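You operate a simulated robot arm through the tools that you are given. There is no shell and no other tool.

You run a simulated robot arm. Do the job below in one go: nothing can be reset, and whatever is moved stays where it is left.

## Task
Stand the pink and blue bottles in the crate, caps pushed shut. Set down upright: what you pick out.

It is judged by the outcome, as a careful person would: the job done as asked, and still so three seconds after it is handed in. It fails if anything else is knocked over, pushed out of place, dropped, spilled or broken. A push-on lid holds only when it is set on centred and level and pressed home; a screw cap is set on level and turned clockwise until tight.

## Robot
A 7-joint arm with a two-finger parallel gripper, fixed in place. Base frame: the origin is on the floor under the middle of its stand, x ahead of it, y to its left, z up. Units: m, degrees, N and s.
It reaches about 0.964 m from its shoulder. Its first joint turns from -166.0 to 166.0 degrees. Payload 1.57 kg.
The tool frame sits at the grasp point between the pads (the TCP): z along the fingers, y along the line on which they close. The tips reach 0.03 m beyond it. The gripper opens to 0.11 m. The fingers are 0.024 m wide and 0.012 m thick; the gripper's body (0.048 by 0.112 m) begins 0.078 m behind the TCP.
Orientation is told as [roll, pitch, yaw] about the base's x, y, z axes, in that order, counted from this pose: with the fingers straight down and closing along the base's y, the tool's x points along the base's -x, its y along +y and its z along -z.

## Interface
- The arm moves only by the tool play_rows. Its argument "series" is one flat list of numbers, 7 for each row, row after row: the shift along the tool's x, y, z in m, then the turn, a rotation vector about the tool's x, y, z in degrees, then the closure, from 0 (fully open) to 1 (shut). In form: [tx, ty, tz, ax, ay, az, gripper, tx, ty, tz, ax, ay, az, gripper, ...]. A call has 1 to 20 rows; each row is the pose to reach, as a shift and turn from the pose commanded when the call began, along the tool's axes at that moment. Rows are played at 5 a second. More than 0.05 m and 8.6 degrees between two rows, or a gripper value outside its range, and nothing of the call is played. Where a pose cannot be reached the arm comes as near as it can. A force on the tool above 80 N (or 10 N above the force at the start of the call, whichever is more), or a blocked arm, ends the call early, and 0.2 s more pass. Each finger travels about 0.108 m/s and halts on what it meets, pressing with about 43 N; the grip force reading is that of the motor and also rises with nothing between the fingers. The clock runs only during rows and for 0.2 s after the last one: add rows that repeat a pose to give the fingers time. It gives the time, the measured TCP pose, the force on the tool (base axes), the opening and the grip force at its end, in the units of the frame above (readings bear some noise), with the torque about the TCP (base axes, N m) and any sound that the robot's microphone picked up.
- Cameras (640 x 400 px; columns grow to the right, rows downward): "scene" is fixed at [0.383, -0.4876, 1.4945]; the picture's right is [1.00, 0.04, 0.00], its down [0.04, -0.97, -0.25] and it looks along [-0.01, 0.25, -0.97] (base axes); focal length 246 px, centre (320, 200). "wrist" rides on the gripper at [0.07, 0.016, -0.141] in the tool frame; the picture's right is [-0.23, 0.97, 0.00], its down [-0.85, -0.20, -0.48] and it looks along [-0.47, -0.11, 0.88] (tool axes); focal length 222 px, centre (320, 200). There is no depth. A picture from a camera that has moved, and an enlarged one, comes with that camera's place and axes in the base frame and with its lens. The place of the scene camera against the robot may be out by one fixed shift of up to 0.025 m in any direction.
- snapshot(camera): a new picture of that camera. The clock stands still meanwhile.
- lift_body(by): slides the trunk up (or, below 0, down) by that many m; the arm rides with it, the base frame stays. It gives what a move gives, with no picture.
- close_up(camera, box): a new picture of the part [left, top, right, bottom] of that camera's present view, enlarged. The clock stands still meanwhile.
- job_done(): hands the job in; it is judged then, once.

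Places have to be worked out from the pictures, the camera data and where the tool is seen. Open the gripper and draw the arm clear of the work before you hand the job in, unless the task says otherwise.

The tools are called after ">>>" as a command line: name --argument value ..., lists and objects as JSON in quotes. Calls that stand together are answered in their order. play_rows: Moves the arm, as the interface text tells. Its arguments: {"type":"object","properties":{"series":{"type":"array","items":{"type":"number"}}},"required":["series"]} The other tools are called the same way: lift_body (by) moves the trunk up or down; snapshot (camera) takes a picture; close_up (camera, box) takes an enlarged picture of a part of a camera's view; job_done () hands the job in.

At the start:

```text
time: 0.0
tool_pos: [0.2069, -0.3706, 1.0742]
tcp_rot: [0.1, 0.1, 0.0]
force: [-0.1, -0.2, 0.3]
moment: [0.03, -0.02, 0.02]
gripper_width: 0.1102
finger_force: 0.1
trunk travel left (down, up): [-0.35, 0.26]
```

scene: 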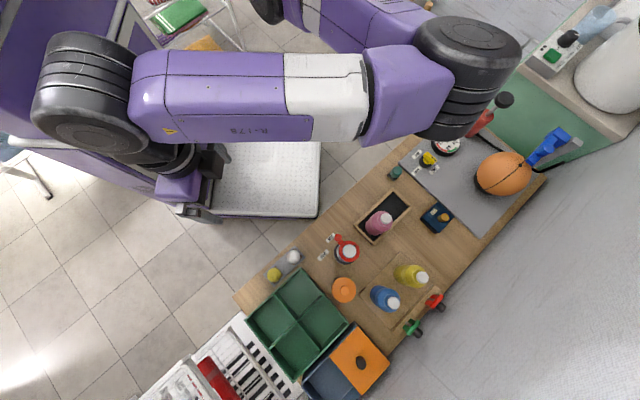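
wrist: 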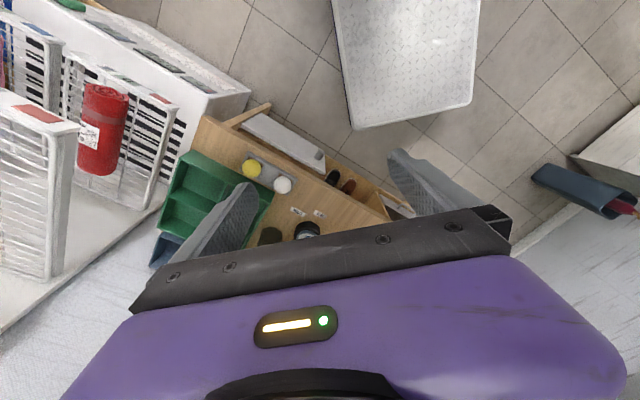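

I start by looking closely at the scene: the bench with the green crate, the bottles and the loose caps.

>>> close_up --camera "scene" --box '[220, 170, 460, 320]'

>>> close_up --camera "scene" --box '[220, 250, 460, 400]'

>>> close_up --camera "scene" --box '[320, 100, 560, 250]'

>>> close_up --camera "wrist" --box '[140, 90, 420, 265]'

```text
2.67 times, centred on (340, 245) of scene
camera zoom: at [0.383, -0.4876, 1.4945], right [1.0, 0.04, 0.0], down [0.04, -0.97, -0.25], along [-0.01, 0.25, -0.97], focal length 655 px, centre (267, 80)
```

zoom: 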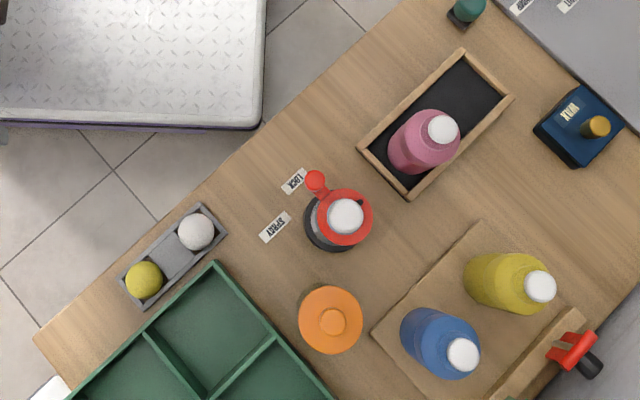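

```text
2.67 times, centred on (340, 325) of scene
camera zoom: at [0.383, -0.4876, 1.4945], right [1.0, 0.04, 0.0], down [0.04, -0.97, -0.25], along [-0.01, 0.25, -0.97], focal length 655 px, centre (267, -133)
```

zoom: 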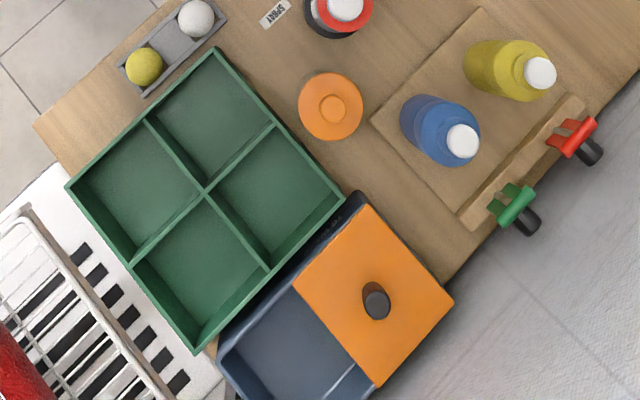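

```text
2.67 times, centred on (440, 175) of scene
camera zoom: at [0.383, -0.4876, 1.4945], right [1.0, 0.04, 0.0], down [0.04, -0.97, -0.25], along [-0.01, 0.25, -0.97], focal length 655 px, centre (0, 267)
```

zoom: 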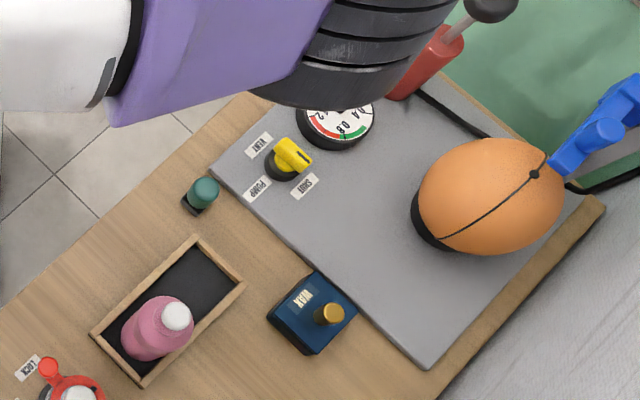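

```text
2.29 times, centred on (280, 178) of wrist
camera zoom: at [0.1373, -0.3537, 1.2158], right [0.23, 0.97, 0.0], down [0.86, -0.2, 0.48], along [0.47, -0.11, -0.88], focal length 508 px, centre (411, 251)
```

zoom: 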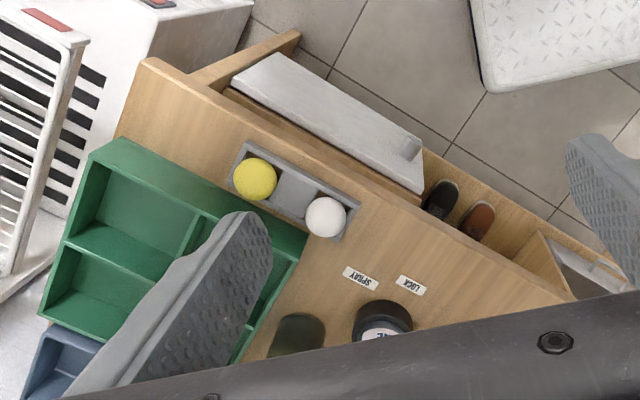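

The bench lies about 40–45° to the base and its top is near z≈0.77. I turn the hand to face it and take a better look with the wrist camera.

>>> play_rows --series '[-0.015, 0.003, -0.008, 0, 0, 7.5, 0, -0.03, 0.006, -0.016, 0, 0, 15, 0, -0.045, 0.009, -0.024, 0, 0, 22.5, 0, -0.06, 0.012, -0.032, 0, 0, 30, 0, -0.075, 0.016, -0.04, 0, 0, 37.5, 0, -0.09, 0.02, -0.046, 0, 0, 45, 0, -0.09, 0.02, -0.046, 0, 0, 45, 0]'

>>> snapshot --camera "wrist"

```text
time: 1.6
tool_pos: [0.2969, -0.3513, 1.1199]
tcp_rot: [-0.1, 0.0, -45.2]
force: [1.0, 0.3, 0.0]
moment: [0.0, 0.04, -0.02]
gripper_width: 0.11
finger_force: 0.0
trunk travel left (down, up): [-0.35, 0.26]
```

```text
taken
camera wrist: at [0.2597, -0.2893, 1.2606], right [0.85, 0.53, 0.0], down [0.46, -0.75, 0.48], along [0.25, -0.41, -0.88], focal length 222 px, centre (320, 200)
```

wrist: 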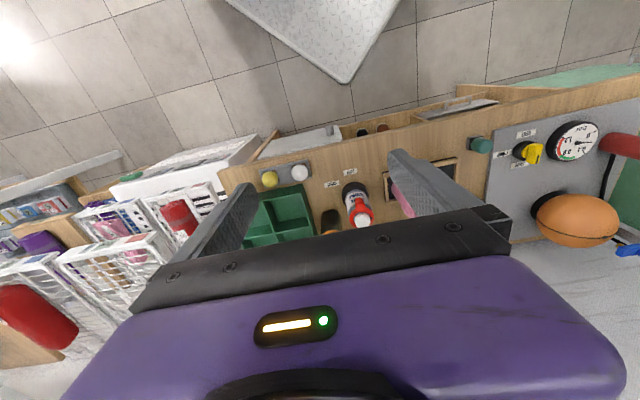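

The bench is seen head-on now. I tilt the fingers up toward the bench so the bottles show above the gripper.

>>> play_rows --series '[0, 0, 0, 0, -7.5, 0, 0, 0, 0, 0, 0, -15, 0, 0, 0, 0, 0, 0, -22.5, 0, 0, 0, 0, 0, 0, -30, 0, 0, 0, 0, 0, 0, -37.5, 0, 0, 0, 0, 0, 0, -45, 0, 0, 0, 0, 0, 0, -45, 0, 0]'

>>> snapshot --camera "wrist"

```text
time: 2.8
tool_pos: [0.302, -0.3885, 1.1208]
tcp_rot: [-4.0, -29.4, -33.3]
force: [-1.0, 0.1, -0.4]
moment: [-0.01, 0.02, -0.01]
gripper_width: 0.1099
finger_force: 0.1
trunk travel left (down, up): [-0.35, 0.26]
stopped in row 6: the arm was blocked; the commanded pose is now the measured one
```

```text
taken
camera wrist: at [0.2085, -0.2944, 1.2087], right [0.73, 0.69, 0.05], down [0.33, -0.41, 0.85], along [0.6, -0.6, -0.53], focal length 222 px, centre (320, 200)
```

wrist: 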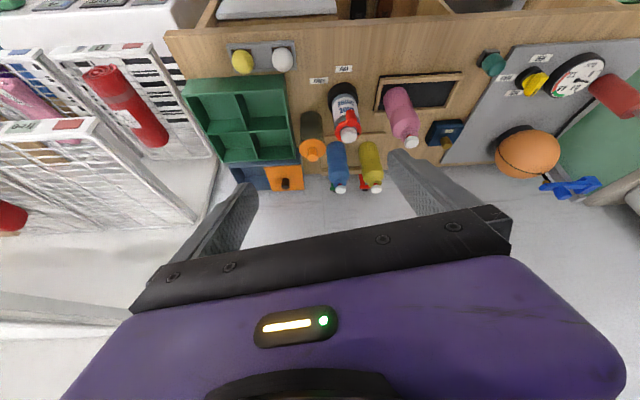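

The bottles are visible (picture upside down); the arm hit a limit near this tilt. I enlarge the region with the bottles and caps.

>>> close_up --camera "wrist" --box '[290, 70, 450, 200]'

>>> close_up --camera "wrist" --box '[170, 30, 330, 200]'

```text
3.08 times, centred on (370, 135) of wrist
camera zoom: at [0.2085, -0.2944, 1.2087], right [0.73, 0.69, 0.05], down [0.33, -0.41, 0.85], along [0.6, -0.6, -0.53], focal length 684 px, centre (166, 400)
```

zoom: 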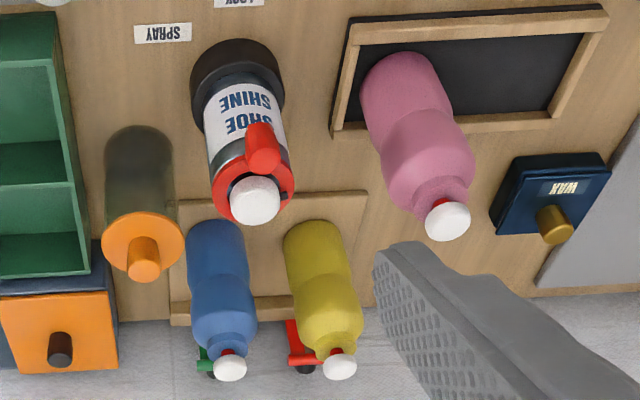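

```text
2.35 times, centred on (250, 115) of wrist
camera zoom: at [0.2085, -0.2944, 1.2087], right [0.73, 0.69, 0.05], down [0.33, -0.41, 0.85], along [0.6, -0.6, -0.53], focal length 523 px, centre (485, 400)
```

zoom: 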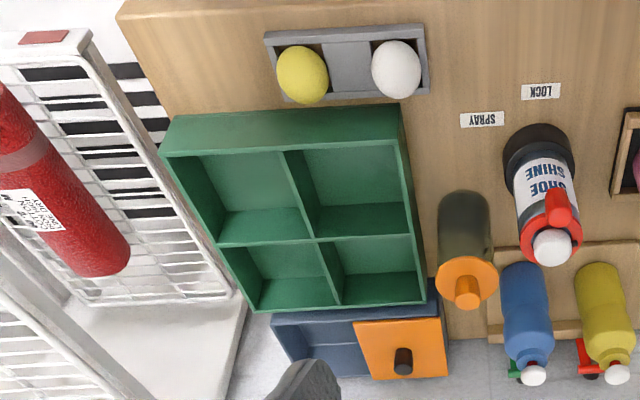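

The three bottles have white push caps with red showing under them (open). Crate rim is low and all four compartments are empty. I go back to straight-down above the blue bottle for accurate views.

>>> play_rows --series '[-0.035, 0.0036, 0.0141, -0.6, 4.9, 0, 0, -0.07, 0.0071, 0.0283, -1.2, 9.8, 0, 0, -0.106, 0.0107, 0.0424, -1.8, 14.7, 0, 0, -0.141, 0.0143, 0.0565, -2.4, 19.6, 0, 0, -0.176, 0.0178, 0.0707, -3.0, 24.5, 0, 0, -0.2117, 0.0214, 0.0848, -3.65, 29.4, 0, 0, -0.2117, 0.0214, 0.0848, -3.65, 29.4, 0, 0]'

>>> snapshot --camera "wrist"

>>> snapshot --camera "scene"

```text
time: 4.4
tool_pos: [0.4993, -0.4983, 1.1504]
tcp_rot: [0.0, 0.0, -34.3]
force: [-0.1, 0.1, 1.0]
moment: [-0.01, -0.01, 0.01]
gripper_width: 0.1102
finger_force: 0.0
trunk travel left (down, up): [-0.35, 0.26]
```

```text
taken
camera wrist: at [0.4513, -0.446, 1.2923], right [0.74, 0.68, 0.0], down [0.59, -0.65, 0.48], along [0.32, -0.35, -0.88], focal length 222 px, centre (320, 200)
```

wrist: 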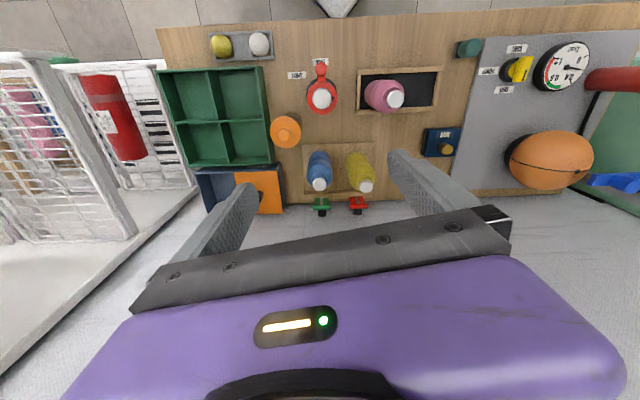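

```text
taken
```

scene: 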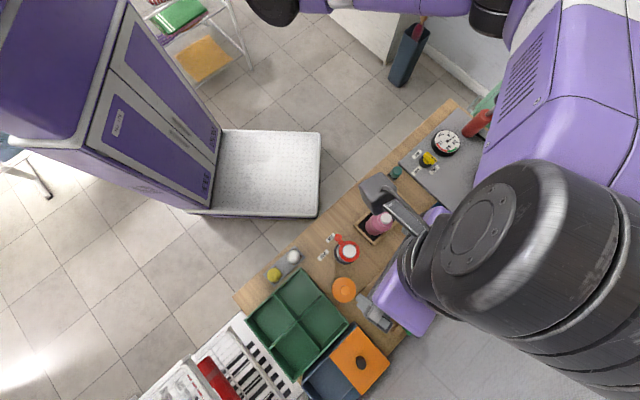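

Now the picture is aligned with the bench. I take enlarged pictures to locate bottles and crate.

>>> close_up --camera "wrist" --box '[260, 50, 460, 230]'

>>> close_up --camera "wrist" --box '[150, 20, 310, 220]'

```text
2.22 times, centred on (360, 140) of wrist
camera zoom: at [0.4513, -0.446, 1.2923], right [0.74, 0.68, 0.0], down [0.59, -0.65, 0.48], along [0.32, -0.35, -0.88], focal length 494 px, centre (231, 333)
```

zoom: 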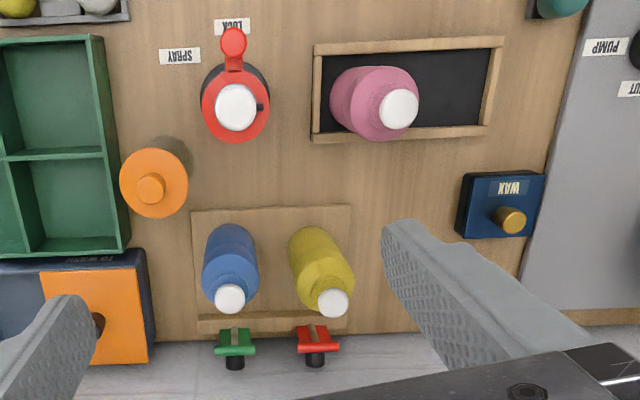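

```text
2.00 times, centred on (230, 120) of wrist
camera zoom: at [0.4513, -0.446, 1.2923], right [0.74, 0.68, 0.0], down [0.59, -0.65, 0.48], along [0.32, -0.35, -0.88], focal length 444 px, centre (500, 360)
```

zoom: 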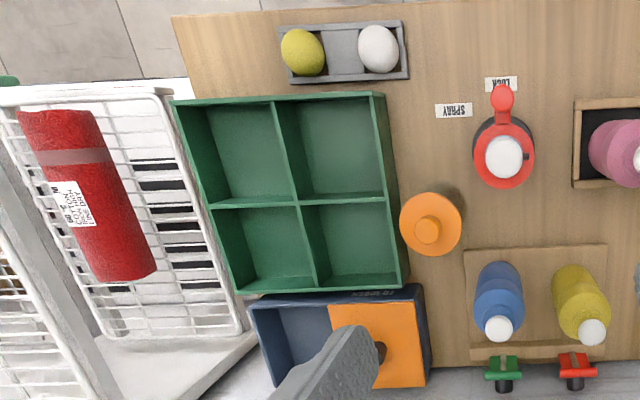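

I shift the camera sideways by a known 0.12 m along the bench to triangulate heights.

>>> play_rows --series '[-0.0092, 0.0389, 0, 0, 0, 0, 0, -0.0184, 0.0778, 0, 0, 0, 0, 0, -0.0276, 0.1167, 0, 0, 0, 0, 0, -0.0276, 0.1167, 0, 0, 0, 0, 0]'

>>> close_up --camera "wrist" --box '[200, 50, 400, 230]'

>>> close_up --camera "wrist" --box '[80, 20, 280, 220]'

```text
time: 5.4
tool_pos: [0.5886, -0.4156, 1.1541]
tcp_rot: [0.0, 0.0, -34.3]
force: [-0.3, -0.9, -0.1]
moment: [-0.02, -0.03, 0.0]
gripper_width: 0.11
finger_force: 0.0
trunk travel left (down, up): [-0.35, 0.26]
```

```text
2.22 times, centred on (300, 140) of wrist
camera zoom: at [0.5413, -0.3625, 1.294], right [0.74, 0.68, 0.0], down [0.59, -0.65, 0.48], along [0.32, -0.35, -0.88], focal length 494 px, centre (364, 333)
```

zoom: 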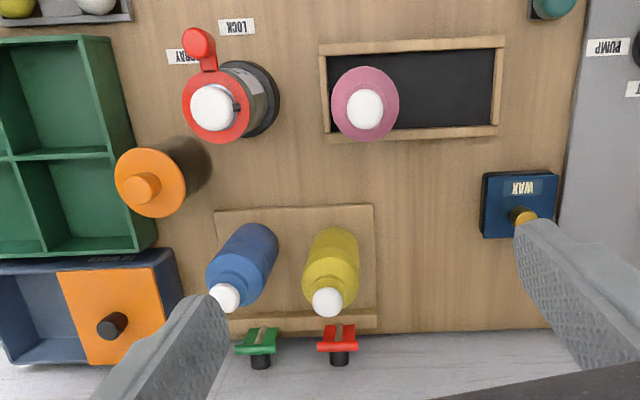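

```text
2.00 times, centred on (180, 120) of wrist
camera zoom: at [0.5413, -0.3625, 1.294], right [0.74, 0.68, 0.0], down [0.59, -0.65, 0.48], along [0.32, -0.35, -0.88], focal length 444 px, centre (600, 360)
```

zoom: 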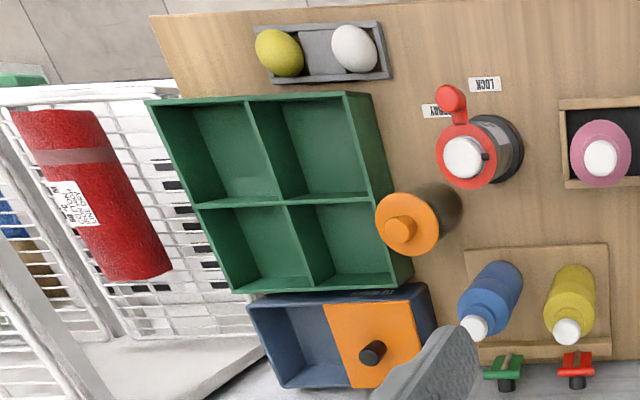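

Triangulated: table top z≈0.742, bottle tops ≈0.90, crate rim ≈0.815; blue ≈(0.573,-0.581), pink ≈(0.561,-0.386). I check the rack at the left for any other bottles and look at the bottle caps again.

>>> close_up --camera "wrist" --box '[0, 30, 200, 230]'

>>> close_up --camera "wrist" --box '[285, 120, 355, 200]'

>>> close_up --camera "wrist" --box '[320, 60, 400, 120]'

```text
2.00 times, centred on (100, 130) of wrist
camera zoom: at [0.5413, -0.3625, 1.294], right [0.74, 0.68, 0.0], down [0.59, -0.65, 0.48], along [0.32, -0.35, -0.88], focal length 444 px, centre (760, 340)
```

zoom: 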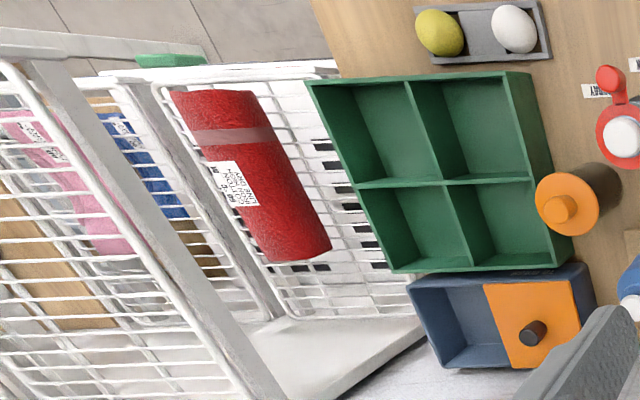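

```text
5.00 times, centred on (320, 160) of wrist
camera zoom: at [0.5413, -0.3625, 1.294], right [0.74, 0.68, 0.0], down [0.59, -0.65, 0.48], along [0.32, -0.35, -0.88], focal length 1111 px, centre (320, 400)
```

zoom: 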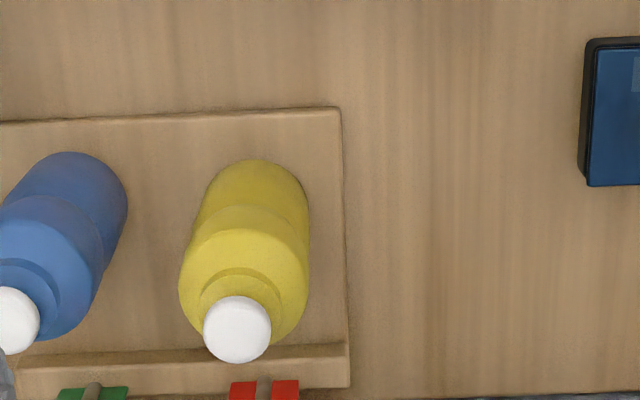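

```text
6.67 times, centred on (360, 90) of wrist
camera zoom: at [0.5413, -0.3625, 1.294], right [0.74, 0.68, 0.0], down [0.59, -0.65, 0.48], along [0.32, -0.35, -0.88], focal length 1481 px, centre (53, 933)
```

zoom: 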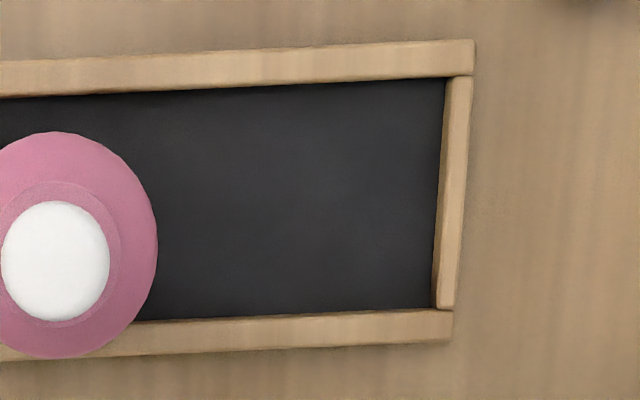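

Only the bench bottles fit the job. I close the fingers and move above the blue bottle, yaw near 0 (diagonal to the bench, to be reused for the grasp), tips ~0.12 m above the cap, and check alignment.

>>> play_rows --series '[-0.0161, -0.0287, 0.0201, 0, 0, -6.34, 0.3, -0.0321, -0.0573, 0.0402, 0, 0, -12.68, 0.6, -0.0482, -0.086, 0.0602, 0, 0, -19.02, 0.9, -0.0642, -0.1146, 0.0803, 0, 0, -25.36, 1, -0.0803, -0.1433, 0.1004, 0, 0, -31.7, 1, -0.0803, -0.1433, 0.1004, 0, 0, -31.7, 1, -0.0803, -0.1433, 0.1004, 0, 0, -31.7, 1]'

>>> snapshot --camera "wrist"

>>> close_up --camera "wrist" --box '[240, 90, 400, 220]'

```text
time: 7.0
tool_pos: [0.5743, -0.5808, 1.0493]
tcp_rot: [0.0, -0.1, -2.6]
force: [0.3, 0.2, 0.5]
moment: [-0.03, -0.02, 0.01]
gripper_width: 0.0
finger_force: 21.1
trunk travel left (down, up): [-0.35, 0.26]
```

```text
taken
camera wrist: at [0.5058, -0.5614, 1.1908], right [0.27, 0.96, 0.0], down [0.85, -0.24, 0.48], along [0.46, -0.13, -0.88], focal length 222 px, centre (320, 200)
```

wrist: 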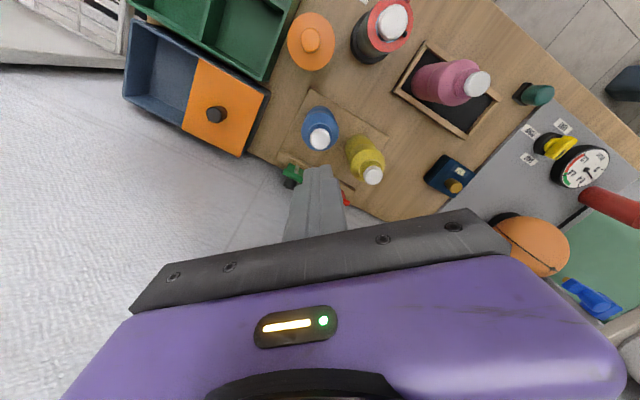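

```text
3.08 times, centred on (320, 155) of wrist
camera zoom: at [0.5058, -0.5614, 1.1908], right [0.27, 0.96, 0.0], down [0.85, -0.24, 0.48], along [0.46, -0.13, -0.88], focal length 684 px, centre (320, 338)
```

zoom: 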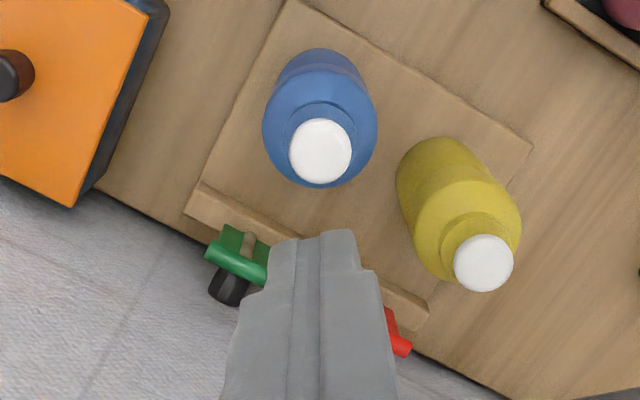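

The cap is centred on the tool axis within ~2 mm. I descend to just above the cap.

>>> play_rows --series '[0.001, 0, 0.035, 0, 0, 0, 1, 0.001, 0, 0.07, 0, 0, 0, 1, 0.001, 0, 0.1, 0, 0, 0, 1, 0.001, 0, 0.11, 0, 0, 0, 1, 0.001, 0, 0.11, 0, 0, 0, 1]'

>>> close_up --camera "wrist" --box '[240, 90, 400, 220]'

```text
time: 8.2
tool_pos: [0.5735, -0.5808, 0.9394]
tcp_rot: [0.0, 0.0, -2.5]
force: [0.3, -0.6, 0.6]
moment: [-0.01, -0.01, 0.0]
gripper_width: 0.0001
finger_force: 21.3
trunk travel left (down, up): [-0.35, 0.26]
```

```text
3.08 times, centred on (320, 155) of wrist
camera zoom: at [0.5064, -0.5609, 1.0816], right [0.27, 0.96, 0.0], down [0.85, -0.24, 0.48], along [0.46, -0.13, -0.88], focal length 684 px, centre (320, 338)
```

zoom: 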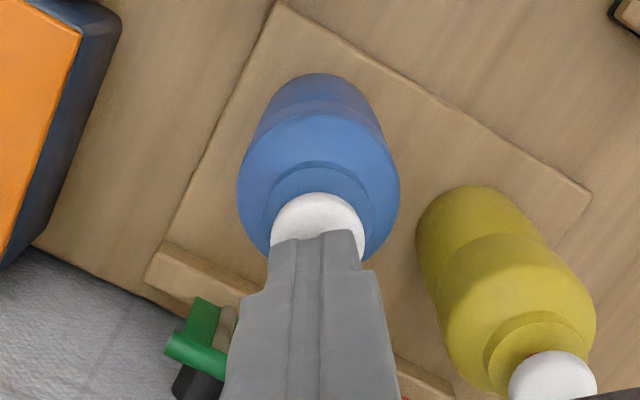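

Tips are just over the cap centre. I press down slowly, watching force and sound.

>>> play_rows --series '[0, 0, 0.003, 0, 0, 0, 1, 0, 0, 0.006, 0, 0, 0, 1, 0, 0, 0.009, 0, 0, 0, 1, 0, 0, 0.012, 0, 0, 0, 1, 0, 0, 0.015, 0, 0, 0, 1, 0, 0, 0.018, 0, 0, 0, 1]'

```text
time: 9.6
tool_pos: [0.5741, -0.5823, 0.9226]
tcp_rot: [-0.1, 0.0, -2.6]
force: [1.3, 1.5, 5.0]
moment: [0.05, -0.03, 0.0]
gripper_width: 0.0
finger_force: 21.3
trunk travel left (down, up): [-0.35, 0.26]
```

Light contact (5 N) at TCP z≈0.922, so the cap top is near 0.892. I keep pressing in small steps.

>>> play_rows --series '[0, 0, 0.001, 0, 0, 0, 1, 0, 0, 0.002, 0, 0, 0, 1, 0, 0, 0.003, 0, 0, 0, 1, 0, 0, 0.004, 0, 0, 0, 1]'

```text
time: 10.6
tool_pos: [0.5721, -0.583, 0.92]
tcp_rot: [-0.2, -0.1, -2.6]
force: [2.5, 2.0, 20.1]
moment: [0.05, -0.08, -0.02]
gripper_width: 0.0
finger_force: 21.0
trunk travel left (down, up): [-0.35, 0.26]
```

>>> play_rows --series '[0, 0, 0.001, 0, 0, 0, 1, 0, 0, 0.002, 0, 0, 0, 1, 0, 0, 0.003, 0, 0, 0, 1, 0, 0, 0.004, 0, 0, 0, 1]'

```text
time: 11.6
tool_pos: [0.5737, -0.582, 0.9165]
tcp_rot: [-0.2, 0.0, -2.6]
force: [2.7, 2.8, 34.8]
moment: [0.08, -0.08, 0.02]
gripper_width: 0.0
finger_force: 21.8
trunk travel left (down, up): [-0.35, 0.26]
```

35 N and rising steadily, the cap giving a little; no sound yet. I keep pressing.

>>> play_rows --series '[0, 0, 0.001, 0, 0, 0, 1, 0, 0, 0.002, 0, 0, 0, 1, 0, 0, 0.003, 0, 0, 0, 1, 0, 0, 0.004, 0, 0, 0, 1]'

```text
time: 12.6
tool_pos: [0.5724, -0.5826, 0.9139]
tcp_rot: [-0.3, 0.0, -2.6]
force: [2.9, 6.7, 47.5]
moment: [0.24, -0.05, 0.02]
gripper_width: 0.0
finger_force: 21.3
trunk travel left (down, up): [-0.35, 0.26]
```

47 N, TCP now at 0.914, i.e. cap lowered ~8 mm. I look at it before pressing further.

>>> close_up --camera "wrist" --box '[240, 90, 400, 220]'

```text
3.08 times, centred on (320, 155) of wrist
camera zoom: at [0.504, -0.5615, 1.0547], right [0.27, 0.96, 0.0], down [0.84, -0.24, 0.48], along [0.46, -0.13, -0.88], focal length 684 px, centre (320, 338)
```

zoom: 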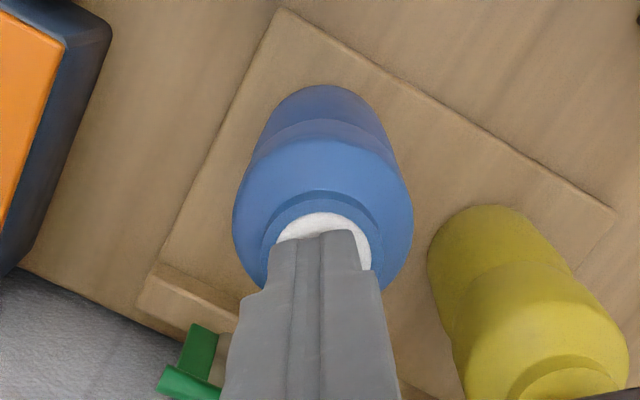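

The cap has come down onto the neck collar. I press on a bit more to be sure it is home.

>>> play_rows --series '[0, 0, 0.001, 0, 0, 0, 1, 0, 0, 0.002, 0, 0, 0, 1, 0, 0, 0.003, 0, 0, 0, 1]'

```text
time: 13.4
tool_pos: [0.573, -0.5827, 0.9122]
tcp_rot: [-0.4, -0.1, -2.6]
force: [0.5, 9.3, 54.1]
moment: [0.35, 0.09, -0.01]
gripper_width: 0.0
finger_force: 21.1
trunk travel left (down, up): [-0.35, 0.26]
```

54 N with some sideways force building up; no click heard. I back off and check the cap.

>>> play_rows --series '[0, 0, -0.01, 0, 0, 0, 1, 0, 0, -0.04, 0, 0, 0, 1, 0, 0, -0.08, 0, 0, 0, 1, 0.04, 0, -0.1, 0, 0, 0, 1, 0.08, 0, -0.1, 0, 0, 0, 1, 0.08, 0, -0.1, 0, 0, 0, 1]'

>>> snapshot --camera "wrist"

>>> close_up --camera "wrist" --box '[270, 120, 390, 220]'

```text
time: 14.8
tool_pos: [0.4945, -0.578, 1.0065]
tcp_rot: [0.0, 0.0, -2.6]
force: [0.5, 0.2, -0.2]
moment: [0.04, 0.01, -0.01]
gripper_width: 0.0
finger_force: 21.8
trunk travel left (down, up): [-0.35, 0.26]
```

```text
taken
camera wrist: at [0.4244, -0.5576, 1.1474], right [0.27, 0.96, 0.0], down [0.85, -0.24, 0.48], along [0.46, -0.13, -0.88], focal length 222 px, centre (320, 200)
```

wrist: 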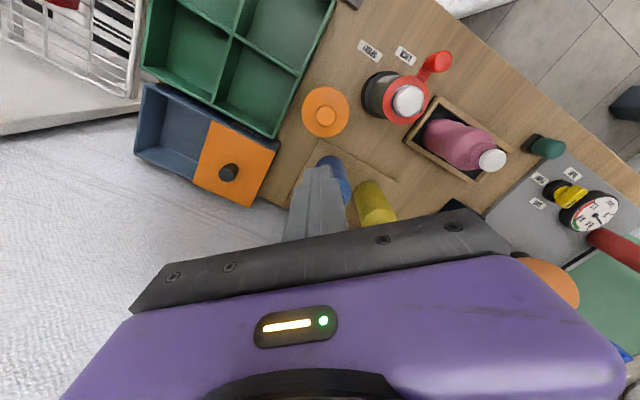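

```text
4.00 times, centred on (330, 170) of wrist
camera zoom: at [0.4244, -0.5576, 1.1474], right [0.27, 0.96, 0.0], down [0.85, -0.24, 0.48], along [0.46, -0.13, -0.88], focal length 888 px, centre (280, 320)
```

zoom: 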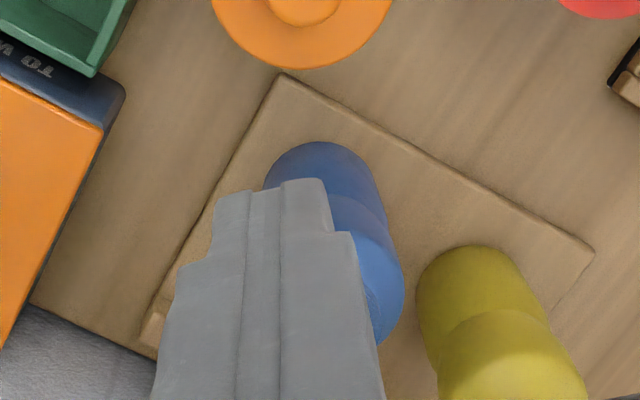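

The gripper hides the cap; I check with the scene camera whether it's visible from there.

>>> close_up --camera "scene" --box '[300, 220, 460, 340]'

```text
3.33 times, centred on (380, 280) of scene
camera zoom: at [0.383, -0.4876, 1.4945], right [1.0, 0.04, 0.0], down [0.04, -0.97, -0.25], along [-0.01, 0.25, -0.97], focal length 818 px, centre (120, -67)
```

zoom: 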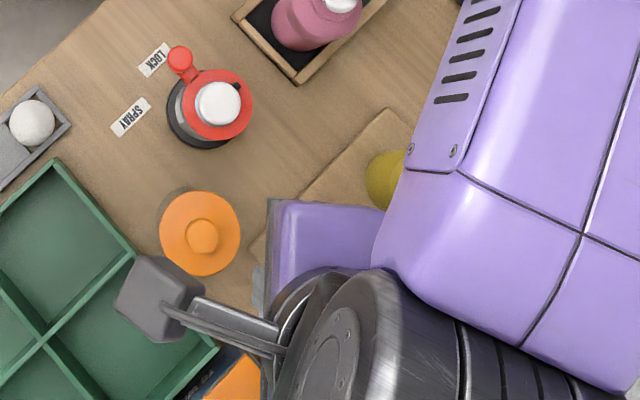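

View is blocked by the hand. I move on to above the pink bottle, from where the wrist camera can look sideways at the blue cap.

>>> play_rows --series '[-0.0118, 0.0389, -0.02, 0, 0, 0, 1, -0.0237, 0.0779, -0.043, 0, 0, 0, 1, -0.0355, 0.1168, -0.043, 0, 0, 0, 1, -0.0474, 0.1558, -0.043, 0, 0, 0, 1, -0.0592, 0.1947, -0.043, 0, 0, 0, 1, -0.0592, 0.1947, -0.043, 0, 0, 0, 1]'

>>> snapshot --camera "wrist"

>>> close_up --camera "wrist" --box '[150, 140, 290, 240]'

>>> close_up --camera "wrist" --box '[240, 90, 400, 220]'

```text
time: 16.2
tool_pos: [0.5626, -0.3845, 1.0515]
tcp_rot: [0.0, -0.1, -2.6]
force: [-0.4, -0.1, 0.1]
moment: [0.02, 0.0, 0.04]
gripper_width: 0.0
finger_force: 21.3
trunk travel left (down, up): [-0.35, 0.26]
```

```text
taken
camera wrist: at [0.4933, -0.3646, 1.1921], right [0.27, 0.96, 0.0], down [0.85, -0.24, 0.48], along [0.46, -0.13, -0.88], focal length 222 px, centre (320, 200)
```

wrist: 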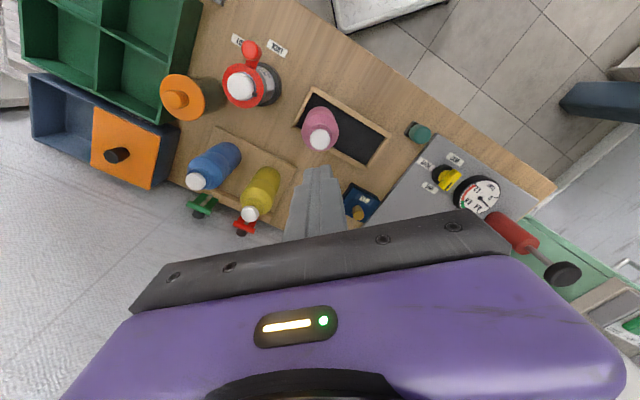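

```text
4.00 times, centred on (220, 190) of wrist
camera zoom: at [0.4933, -0.3646, 1.1921], right [0.27, 0.96, 0.0], down [0.85, -0.24, 0.48], along [0.46, -0.13, -0.88], focal length 888 px, centre (720, 240)
```

zoom: 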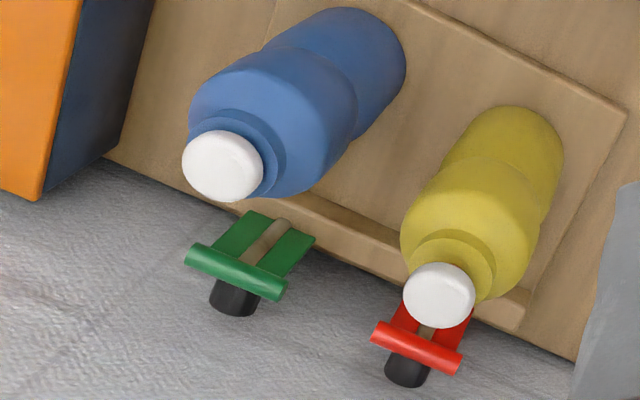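

```text
3.08 times, centred on (320, 155) of wrist
camera zoom: at [0.4933, -0.3646, 1.1921], right [0.27, 0.96, 0.0], down [0.85, -0.24, 0.48], along [0.46, -0.13, -0.88], focal length 684 px, centre (320, 338)
```

zoom: 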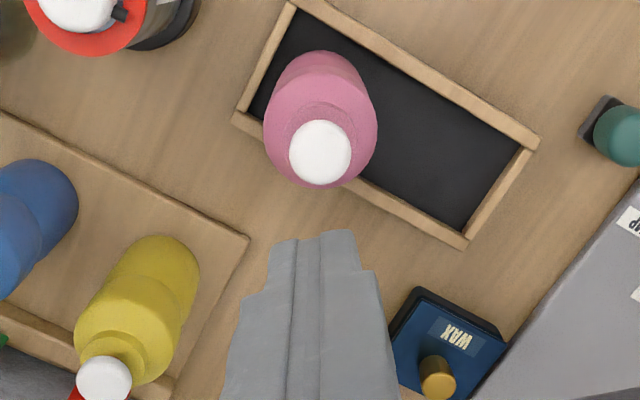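

Blue cap now sits down near its collar (yellow's still up for comparison); I'll verify from lower. Pink cap is centred under the tool like blue was, so I descend onto it with a 3 mm correction.

>>> play_rows --series '[0.003, 0, 0.035, 0, 0, 0, 1, 0.003, 0, 0.07, 0, 0, 0, 1, 0.003, 0, 0.1, 0, 0, 0, 1, 0.003, 0, 0.115, 0, 0, 0, 1, 0.003, 0, 0.115, 0, 0, 0, 1]'

>>> close_up --camera "wrist" --box '[240, 90, 400, 220]'

>>> close_up --camera "wrist" --box '[120, 160, 260, 260]'

```text
time: 17.4
tool_pos: [0.5581, -0.3831, 0.9365]
tcp_rot: [0.0, 0.0, -2.6]
force: [-0.6, -0.6, 0.2]
moment: [-0.01, -0.06, 0.01]
gripper_width: 0.0001
finger_force: 21.0
trunk travel left (down, up): [-0.35, 0.26]
```

```text
3.08 times, centred on (320, 155) of wrist
camera zoom: at [0.4896, -0.3637, 1.0768], right [0.27, 0.96, 0.0], down [0.84, -0.24, 0.48], along [0.46, -0.13, -0.88], focal length 684 px, centre (320, 338)
```

zoom: 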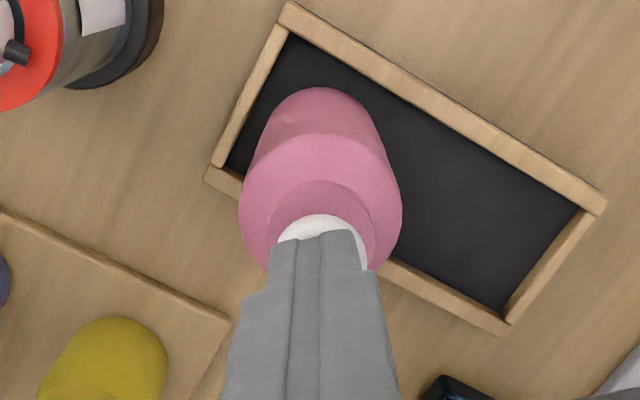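

```text
4.00 times, centred on (190, 210) of wrist
camera zoom: at [0.4896, -0.3637, 1.0768], right [0.27, 0.96, 0.0], down [0.84, -0.24, 0.48], along [0.46, -0.13, -0.88], focal length 888 px, centre (840, 160)
```

zoom: 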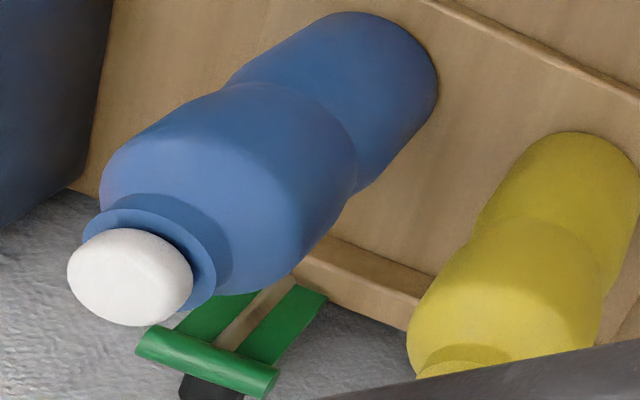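

The pink cap's centre appears ~3 mm beyond the tips, so I shift forward 3 mm and then begin to press slowly.

>>> play_rows --series '[-0.003, 0, 0, 0, 0, 0, 1, -0.003, 0, 0.003, 0, 0, 0, 1, -0.003, 0, 0.006, 0, 0, 0, 1, -0.003, 0, 0.009, 0, 0, 0, 1, -0.003, 0, 0.012, 0, 0, 0, 1, -0.003, 0, 0.015, 0, 0, 0, 1]'

>>> close_up --camera "wrist" --box '[240, 90, 400, 220]'

```text
time: 18.8
tool_pos: [0.56, -0.3857, 0.9205]
tcp_rot: [-0.1, 0.0, -2.7]
force: [-0.5, -1.4, 5.8]
moment: [-0.02, 0.01, 0.01]
gripper_width: 0.0
finger_force: 21.6
trunk travel left (down, up): [-0.35, 0.26]
```

```text
3.08 times, centred on (320, 155) of wrist
camera zoom: at [0.4919, -0.3658, 1.0611], right [0.27, 0.96, 0.0], down [0.84, -0.24, 0.48], along [0.46, -0.13, -0.88], focal length 684 px, centre (320, 338)
```

zoom: 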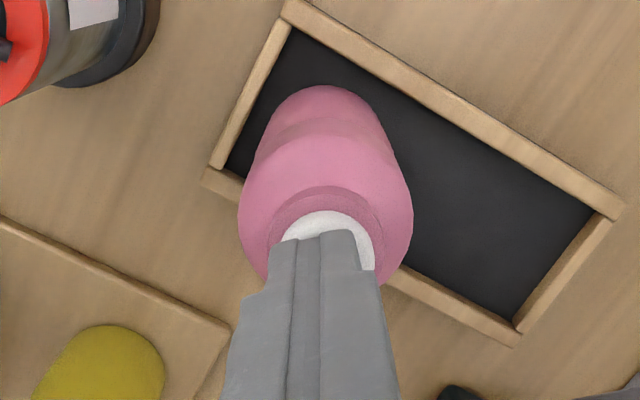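

Contact at TCP z≈0.9205 (cap top 0.8905), tips about 1.5 mm off centre. I lift 4 mm, correct, and press down.

>>> play_rows --series '[0.001, 0.0015, -0.004, 0, 0, 0, 1, 0.001, 0.0015, -0.001, 0, 0, 0, 1, 0.001, 0.0015, 0.001, 0, 0, 0, 1, 0.001, 0.0015, 0.002, 0, 0, 0, 1, 0.001, 0.0015, 0.003, 0, 0, 0, 1, 0.001, 0.0015, 0.004, 0, 0, 0, 1, 0.001, 0.0015, 0.005, 0, 0, 0, 1, 0.001, 0.0015, 0.006, 0, 0, 0, 1]'

```text
time: 20.6
tool_pos: [0.559, -0.3851, 0.9158]
tcp_rot: [-0.1, -0.1, -2.6]
force: [1.3, 6.4, 29.3]
moment: [0.21, -0.02, 0.02]
gripper_width: 0.0
finger_force: 21.1
trunk travel left (down, up): [-0.35, 0.26]
```

29 N and the cap is going down. I continue pressing.

>>> play_rows --series '[0, 0, 0.001, 0, 0, 0, 1, 0, 0, 0.002, 0, 0, 0, 1, 0, 0, 0.003, 0, 0, 0, 1, 0, 0, 0.004, 0, 0, 0, 1]'

>>> close_up --camera "wrist" --box '[240, 90, 400, 220]'

```text
time: 21.6
tool_pos: [0.5609, -0.3849, 0.9127]
tcp_rot: [-0.3, -0.1, -2.6]
force: [-2.3, 6.4, 45.4]
moment: [0.21, 0.08, -0.03]
gripper_width: 0.0
finger_force: 21.3
trunk travel left (down, up): [-0.35, 0.26]
```

```text
3.08 times, centred on (320, 155) of wrist
camera zoom: at [0.4913, -0.3642, 1.053], right [0.27, 0.96, 0.0], down [0.84, -0.24, 0.48], along [0.46, -0.13, -0.88], focal length 684 px, centre (320, 338)
```

zoom: 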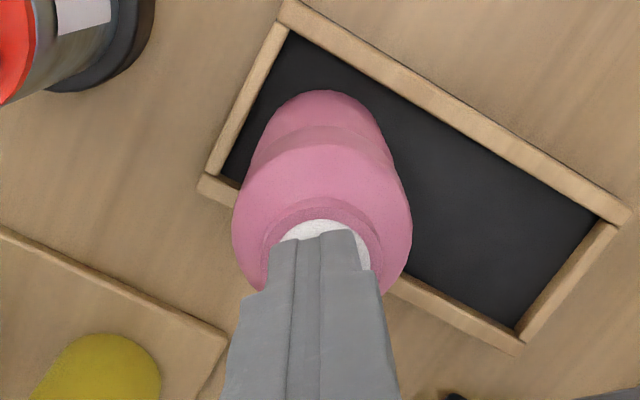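

45 N, cap ~8 mm lower. I press on toward ~65 N to be sure of reaching the stop.

>>> play_rows --series '[0, 0, 0.001, 0, 0, 0, 1, 0, 0, 0.002, 0, 0, 0, 1, 0, 0, 0.003, 0, 0, 0, 1, 0, 0, 0.004, 0, 0, 0, 1]'

```text
time: 22.6
tool_pos: [0.5589, -0.3854, 0.9088]
tcp_rot: [-0.4, -0.2, -2.6]
force: [-0.3, 12.1, 61.9]
moment: [0.4, 0.11, -0.02]
gripper_width: 0.0
finger_force: 21.4
trunk travel left (down, up): [-0.35, 0.26]
```

Still giving at 62 N. I check how the cap looks before going on.

>>> close_up --camera "wrist" --box '[240, 90, 400, 220]'

>>> close_up --camera "wrist" --box '[120, 160, 260, 260]'

```text
3.08 times, centred on (320, 155) of wrist
camera zoom: at [0.4909, -0.3645, 1.0499], right [0.27, 0.96, -0.01], down [0.84, -0.23, 0.48], along [0.46, -0.14, -0.88], focal length 684 px, centre (320, 338)
```

zoom: 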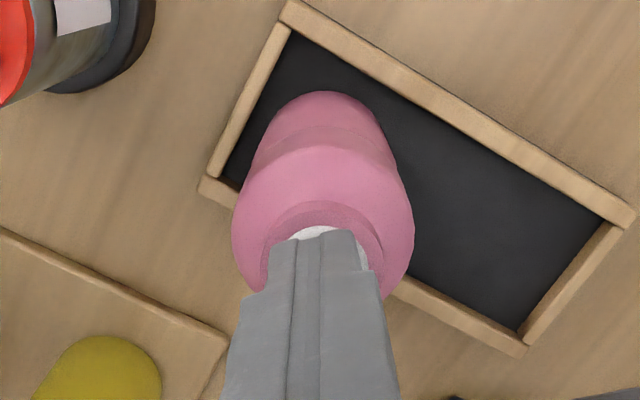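

```text
4.00 times, centred on (190, 210) of wrist
camera zoom: at [0.4909, -0.3645, 1.0499], right [0.27, 0.96, -0.01], down [0.84, -0.23, 0.48], along [0.46, -0.14, -0.88], focal length 888 px, centre (840, 160)
```

zoom: 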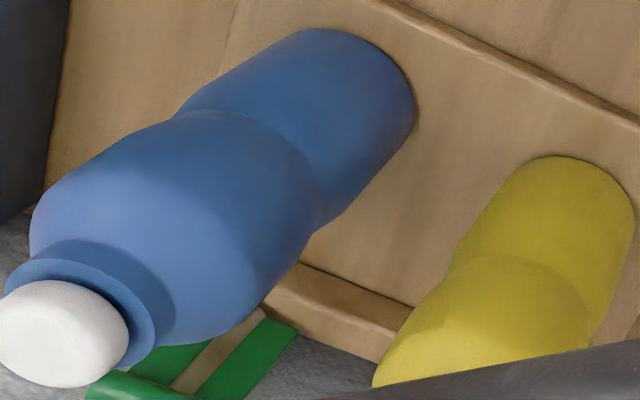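

Contact is centred but a side force of 12 N has built up, so I back straight off and inspect the pink cap before deciding to press again.

>>> play_rows --series '[0, 0, -0.006, 0, 0, 0, 1, 0, 0, -0.016, 0, 0, 0, 1, 0, 0, -0.05, 0, 0, 0, 1, 0, 0, -0.09, 0, 0, 0, 1, 0, 0, -0.09, 0, 0, 0, 1]'

>>> close_up --camera "wrist" --box '[240, 90, 400, 220]'

>>> close_up --camera "wrist" --box '[130, 150, 270, 250]'

```text
time: 23.8
tool_pos: [0.5586, -0.3825, 0.9977]
tcp_rot: [0.0, 0.0, -2.6]
force: [0.3, 0.3, -0.3]
moment: [-0.01, -0.01, 0.0]
gripper_width: 0.0
finger_force: 21.8
trunk travel left (down, up): [-0.35, 0.26]
```

```text
3.08 times, centred on (320, 155) of wrist
camera zoom: at [0.4905, -0.3632, 1.138], right [0.27, 0.96, 0.0], down [0.85, -0.24, 0.48], along [0.46, -0.13, -0.88], focal length 684 px, centre (320, 338)
```

zoom: 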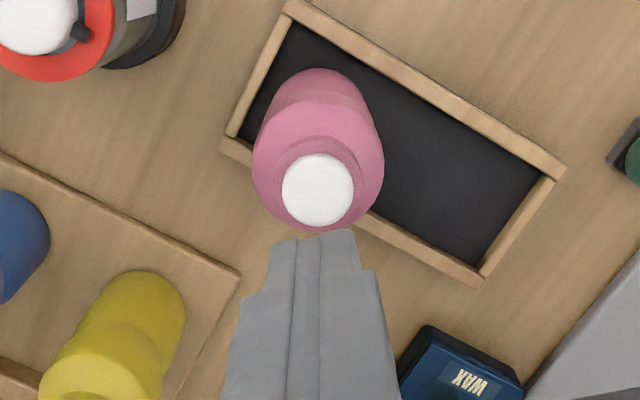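

```text
4.00 times, centred on (200, 200) of wrist
camera zoom: at [0.4905, -0.3632, 1.138], right [0.27, 0.96, 0.0], down [0.85, -0.24, 0.48], along [0.46, -0.13, -0.88], focal length 888 px, centre (800, 200)
```

zoom: 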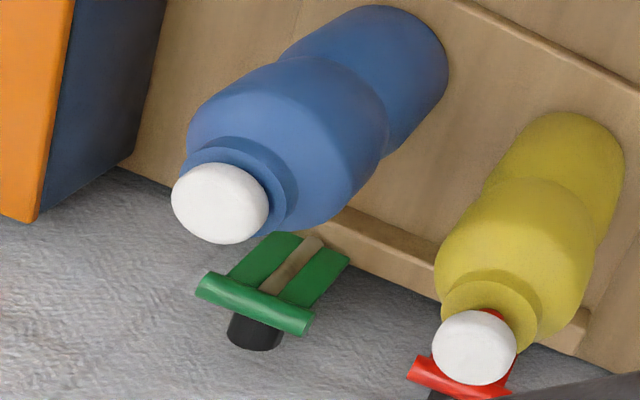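

No red is visible under blue's cap, while yellow still shows red. I re-touch the pink cap to measure whether it stayed down.

>>> play_rows --series '[-0.002, 0, 0.03, 0, 0, 0, 1, -0.002, 0, 0.06, 0, 0, 0, 1, -0.002, 0, 0.07, 0, 0, 0, 1, -0.002, 0, 0.073, 0, 0, 0, 1, -0.002, 0, 0.076, 0, 0, 0, 1, -0.002, 0, 0.078, 0, 0, 0, 1]'

```text
time: 25.2
tool_pos: [0.5626, -0.3846, 0.9192]
tcp_rot: [0.0, -0.1, -2.6]
force: [0.1, 2.6, 13.0]
moment: [0.09, 0.01, 0.0]
gripper_width: 0.0002
finger_force: 21.2
trunk travel left (down, up): [-0.35, 0.26]
```

The force-height curve is the same as on first touch, so pressing readings alone don't prove it. I rise and move aside to get low side views of both caps.

>>> play_rows --series '[0, 0, -0.035, 0, 0, 0, 1, 0.0046, 0.0366, -0.035, 0, 0, 0, 1, 0.0092, 0.0732, -0.035, 0, 0, 0, 1, 0.0138, 0.11, -0.035, 0, 0, 0, 1, 0.0184, 0.1465, -0.035, 0, 0, 0, 1, 0.0184, 0.1465, -0.035, 0, 0, 0, 1]'

>>> snapshot --camera "wrist"

```text
time: 26.6
tool_pos: [0.5495, -0.2373, 0.9512]
tcp_rot: [-0.3, 0.0, -2.6]
force: [-0.2, 0.1, 0.7]
moment: [-0.01, 0.03, 0.03]
gripper_width: 0.0
finger_force: 21.4
trunk travel left (down, up): [-0.35, 0.26]
```

```text
taken
camera wrist: at [0.4815, -0.2176, 1.093], right [0.27, 0.96, 0.0], down [0.84, -0.24, 0.48], along [0.46, -0.13, -0.88], focal length 222 px, centre (320, 200)
```

wrist: 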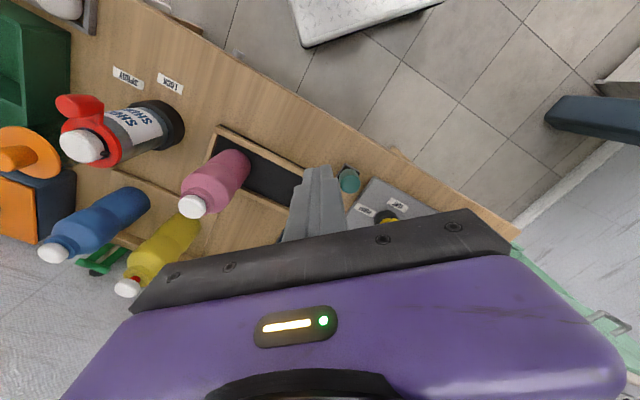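

Good low view: yellow clearly shows red, blue seems not to. I enlarge the caps.

>>> close_up --camera "wrist" --box '[20, 200, 120, 280]'

>>> close_up --camera "wrist" --box '[90, 210, 190, 300]'

>>> close_up --camera "wrist" --box '[160, 150, 260, 230]'

```text
5.00 times, centred on (70, 240) of wrist
camera zoom: at [0.4815, -0.2176, 1.093], right [0.27, 0.96, 0.0], down [0.84, -0.24, 0.48], along [0.46, -0.13, -0.88], focal length 1111 px, centre (1570, 0)
```

zoom: 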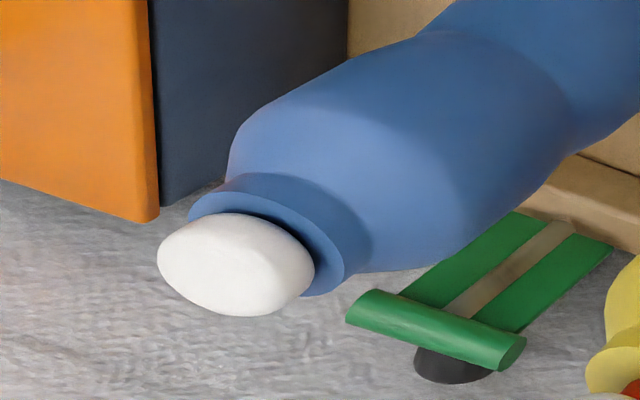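

```text
4.44 times, centred on (140, 255) of wrist
camera zoom: at [0.4815, -0.2176, 1.093], right [0.27, 0.96, 0.0], down [0.84, -0.24, 0.48], along [0.46, -0.13, -0.88], focal length 987 px, centre (1120, -44)
```

zoom: 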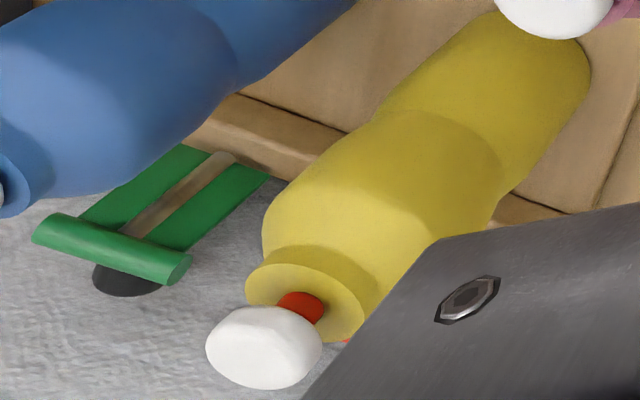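

```text
5.00 times, centred on (210, 190) of wrist
camera zoom: at [0.4815, -0.2176, 1.093], right [0.27, 0.96, 0.0], down [0.84, -0.24, 0.48], along [0.46, -0.13, -0.88], focal length 1111 px, centre (870, 250)
```

zoom: 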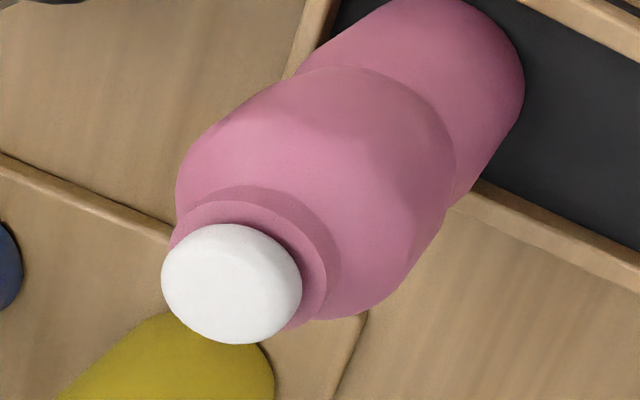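

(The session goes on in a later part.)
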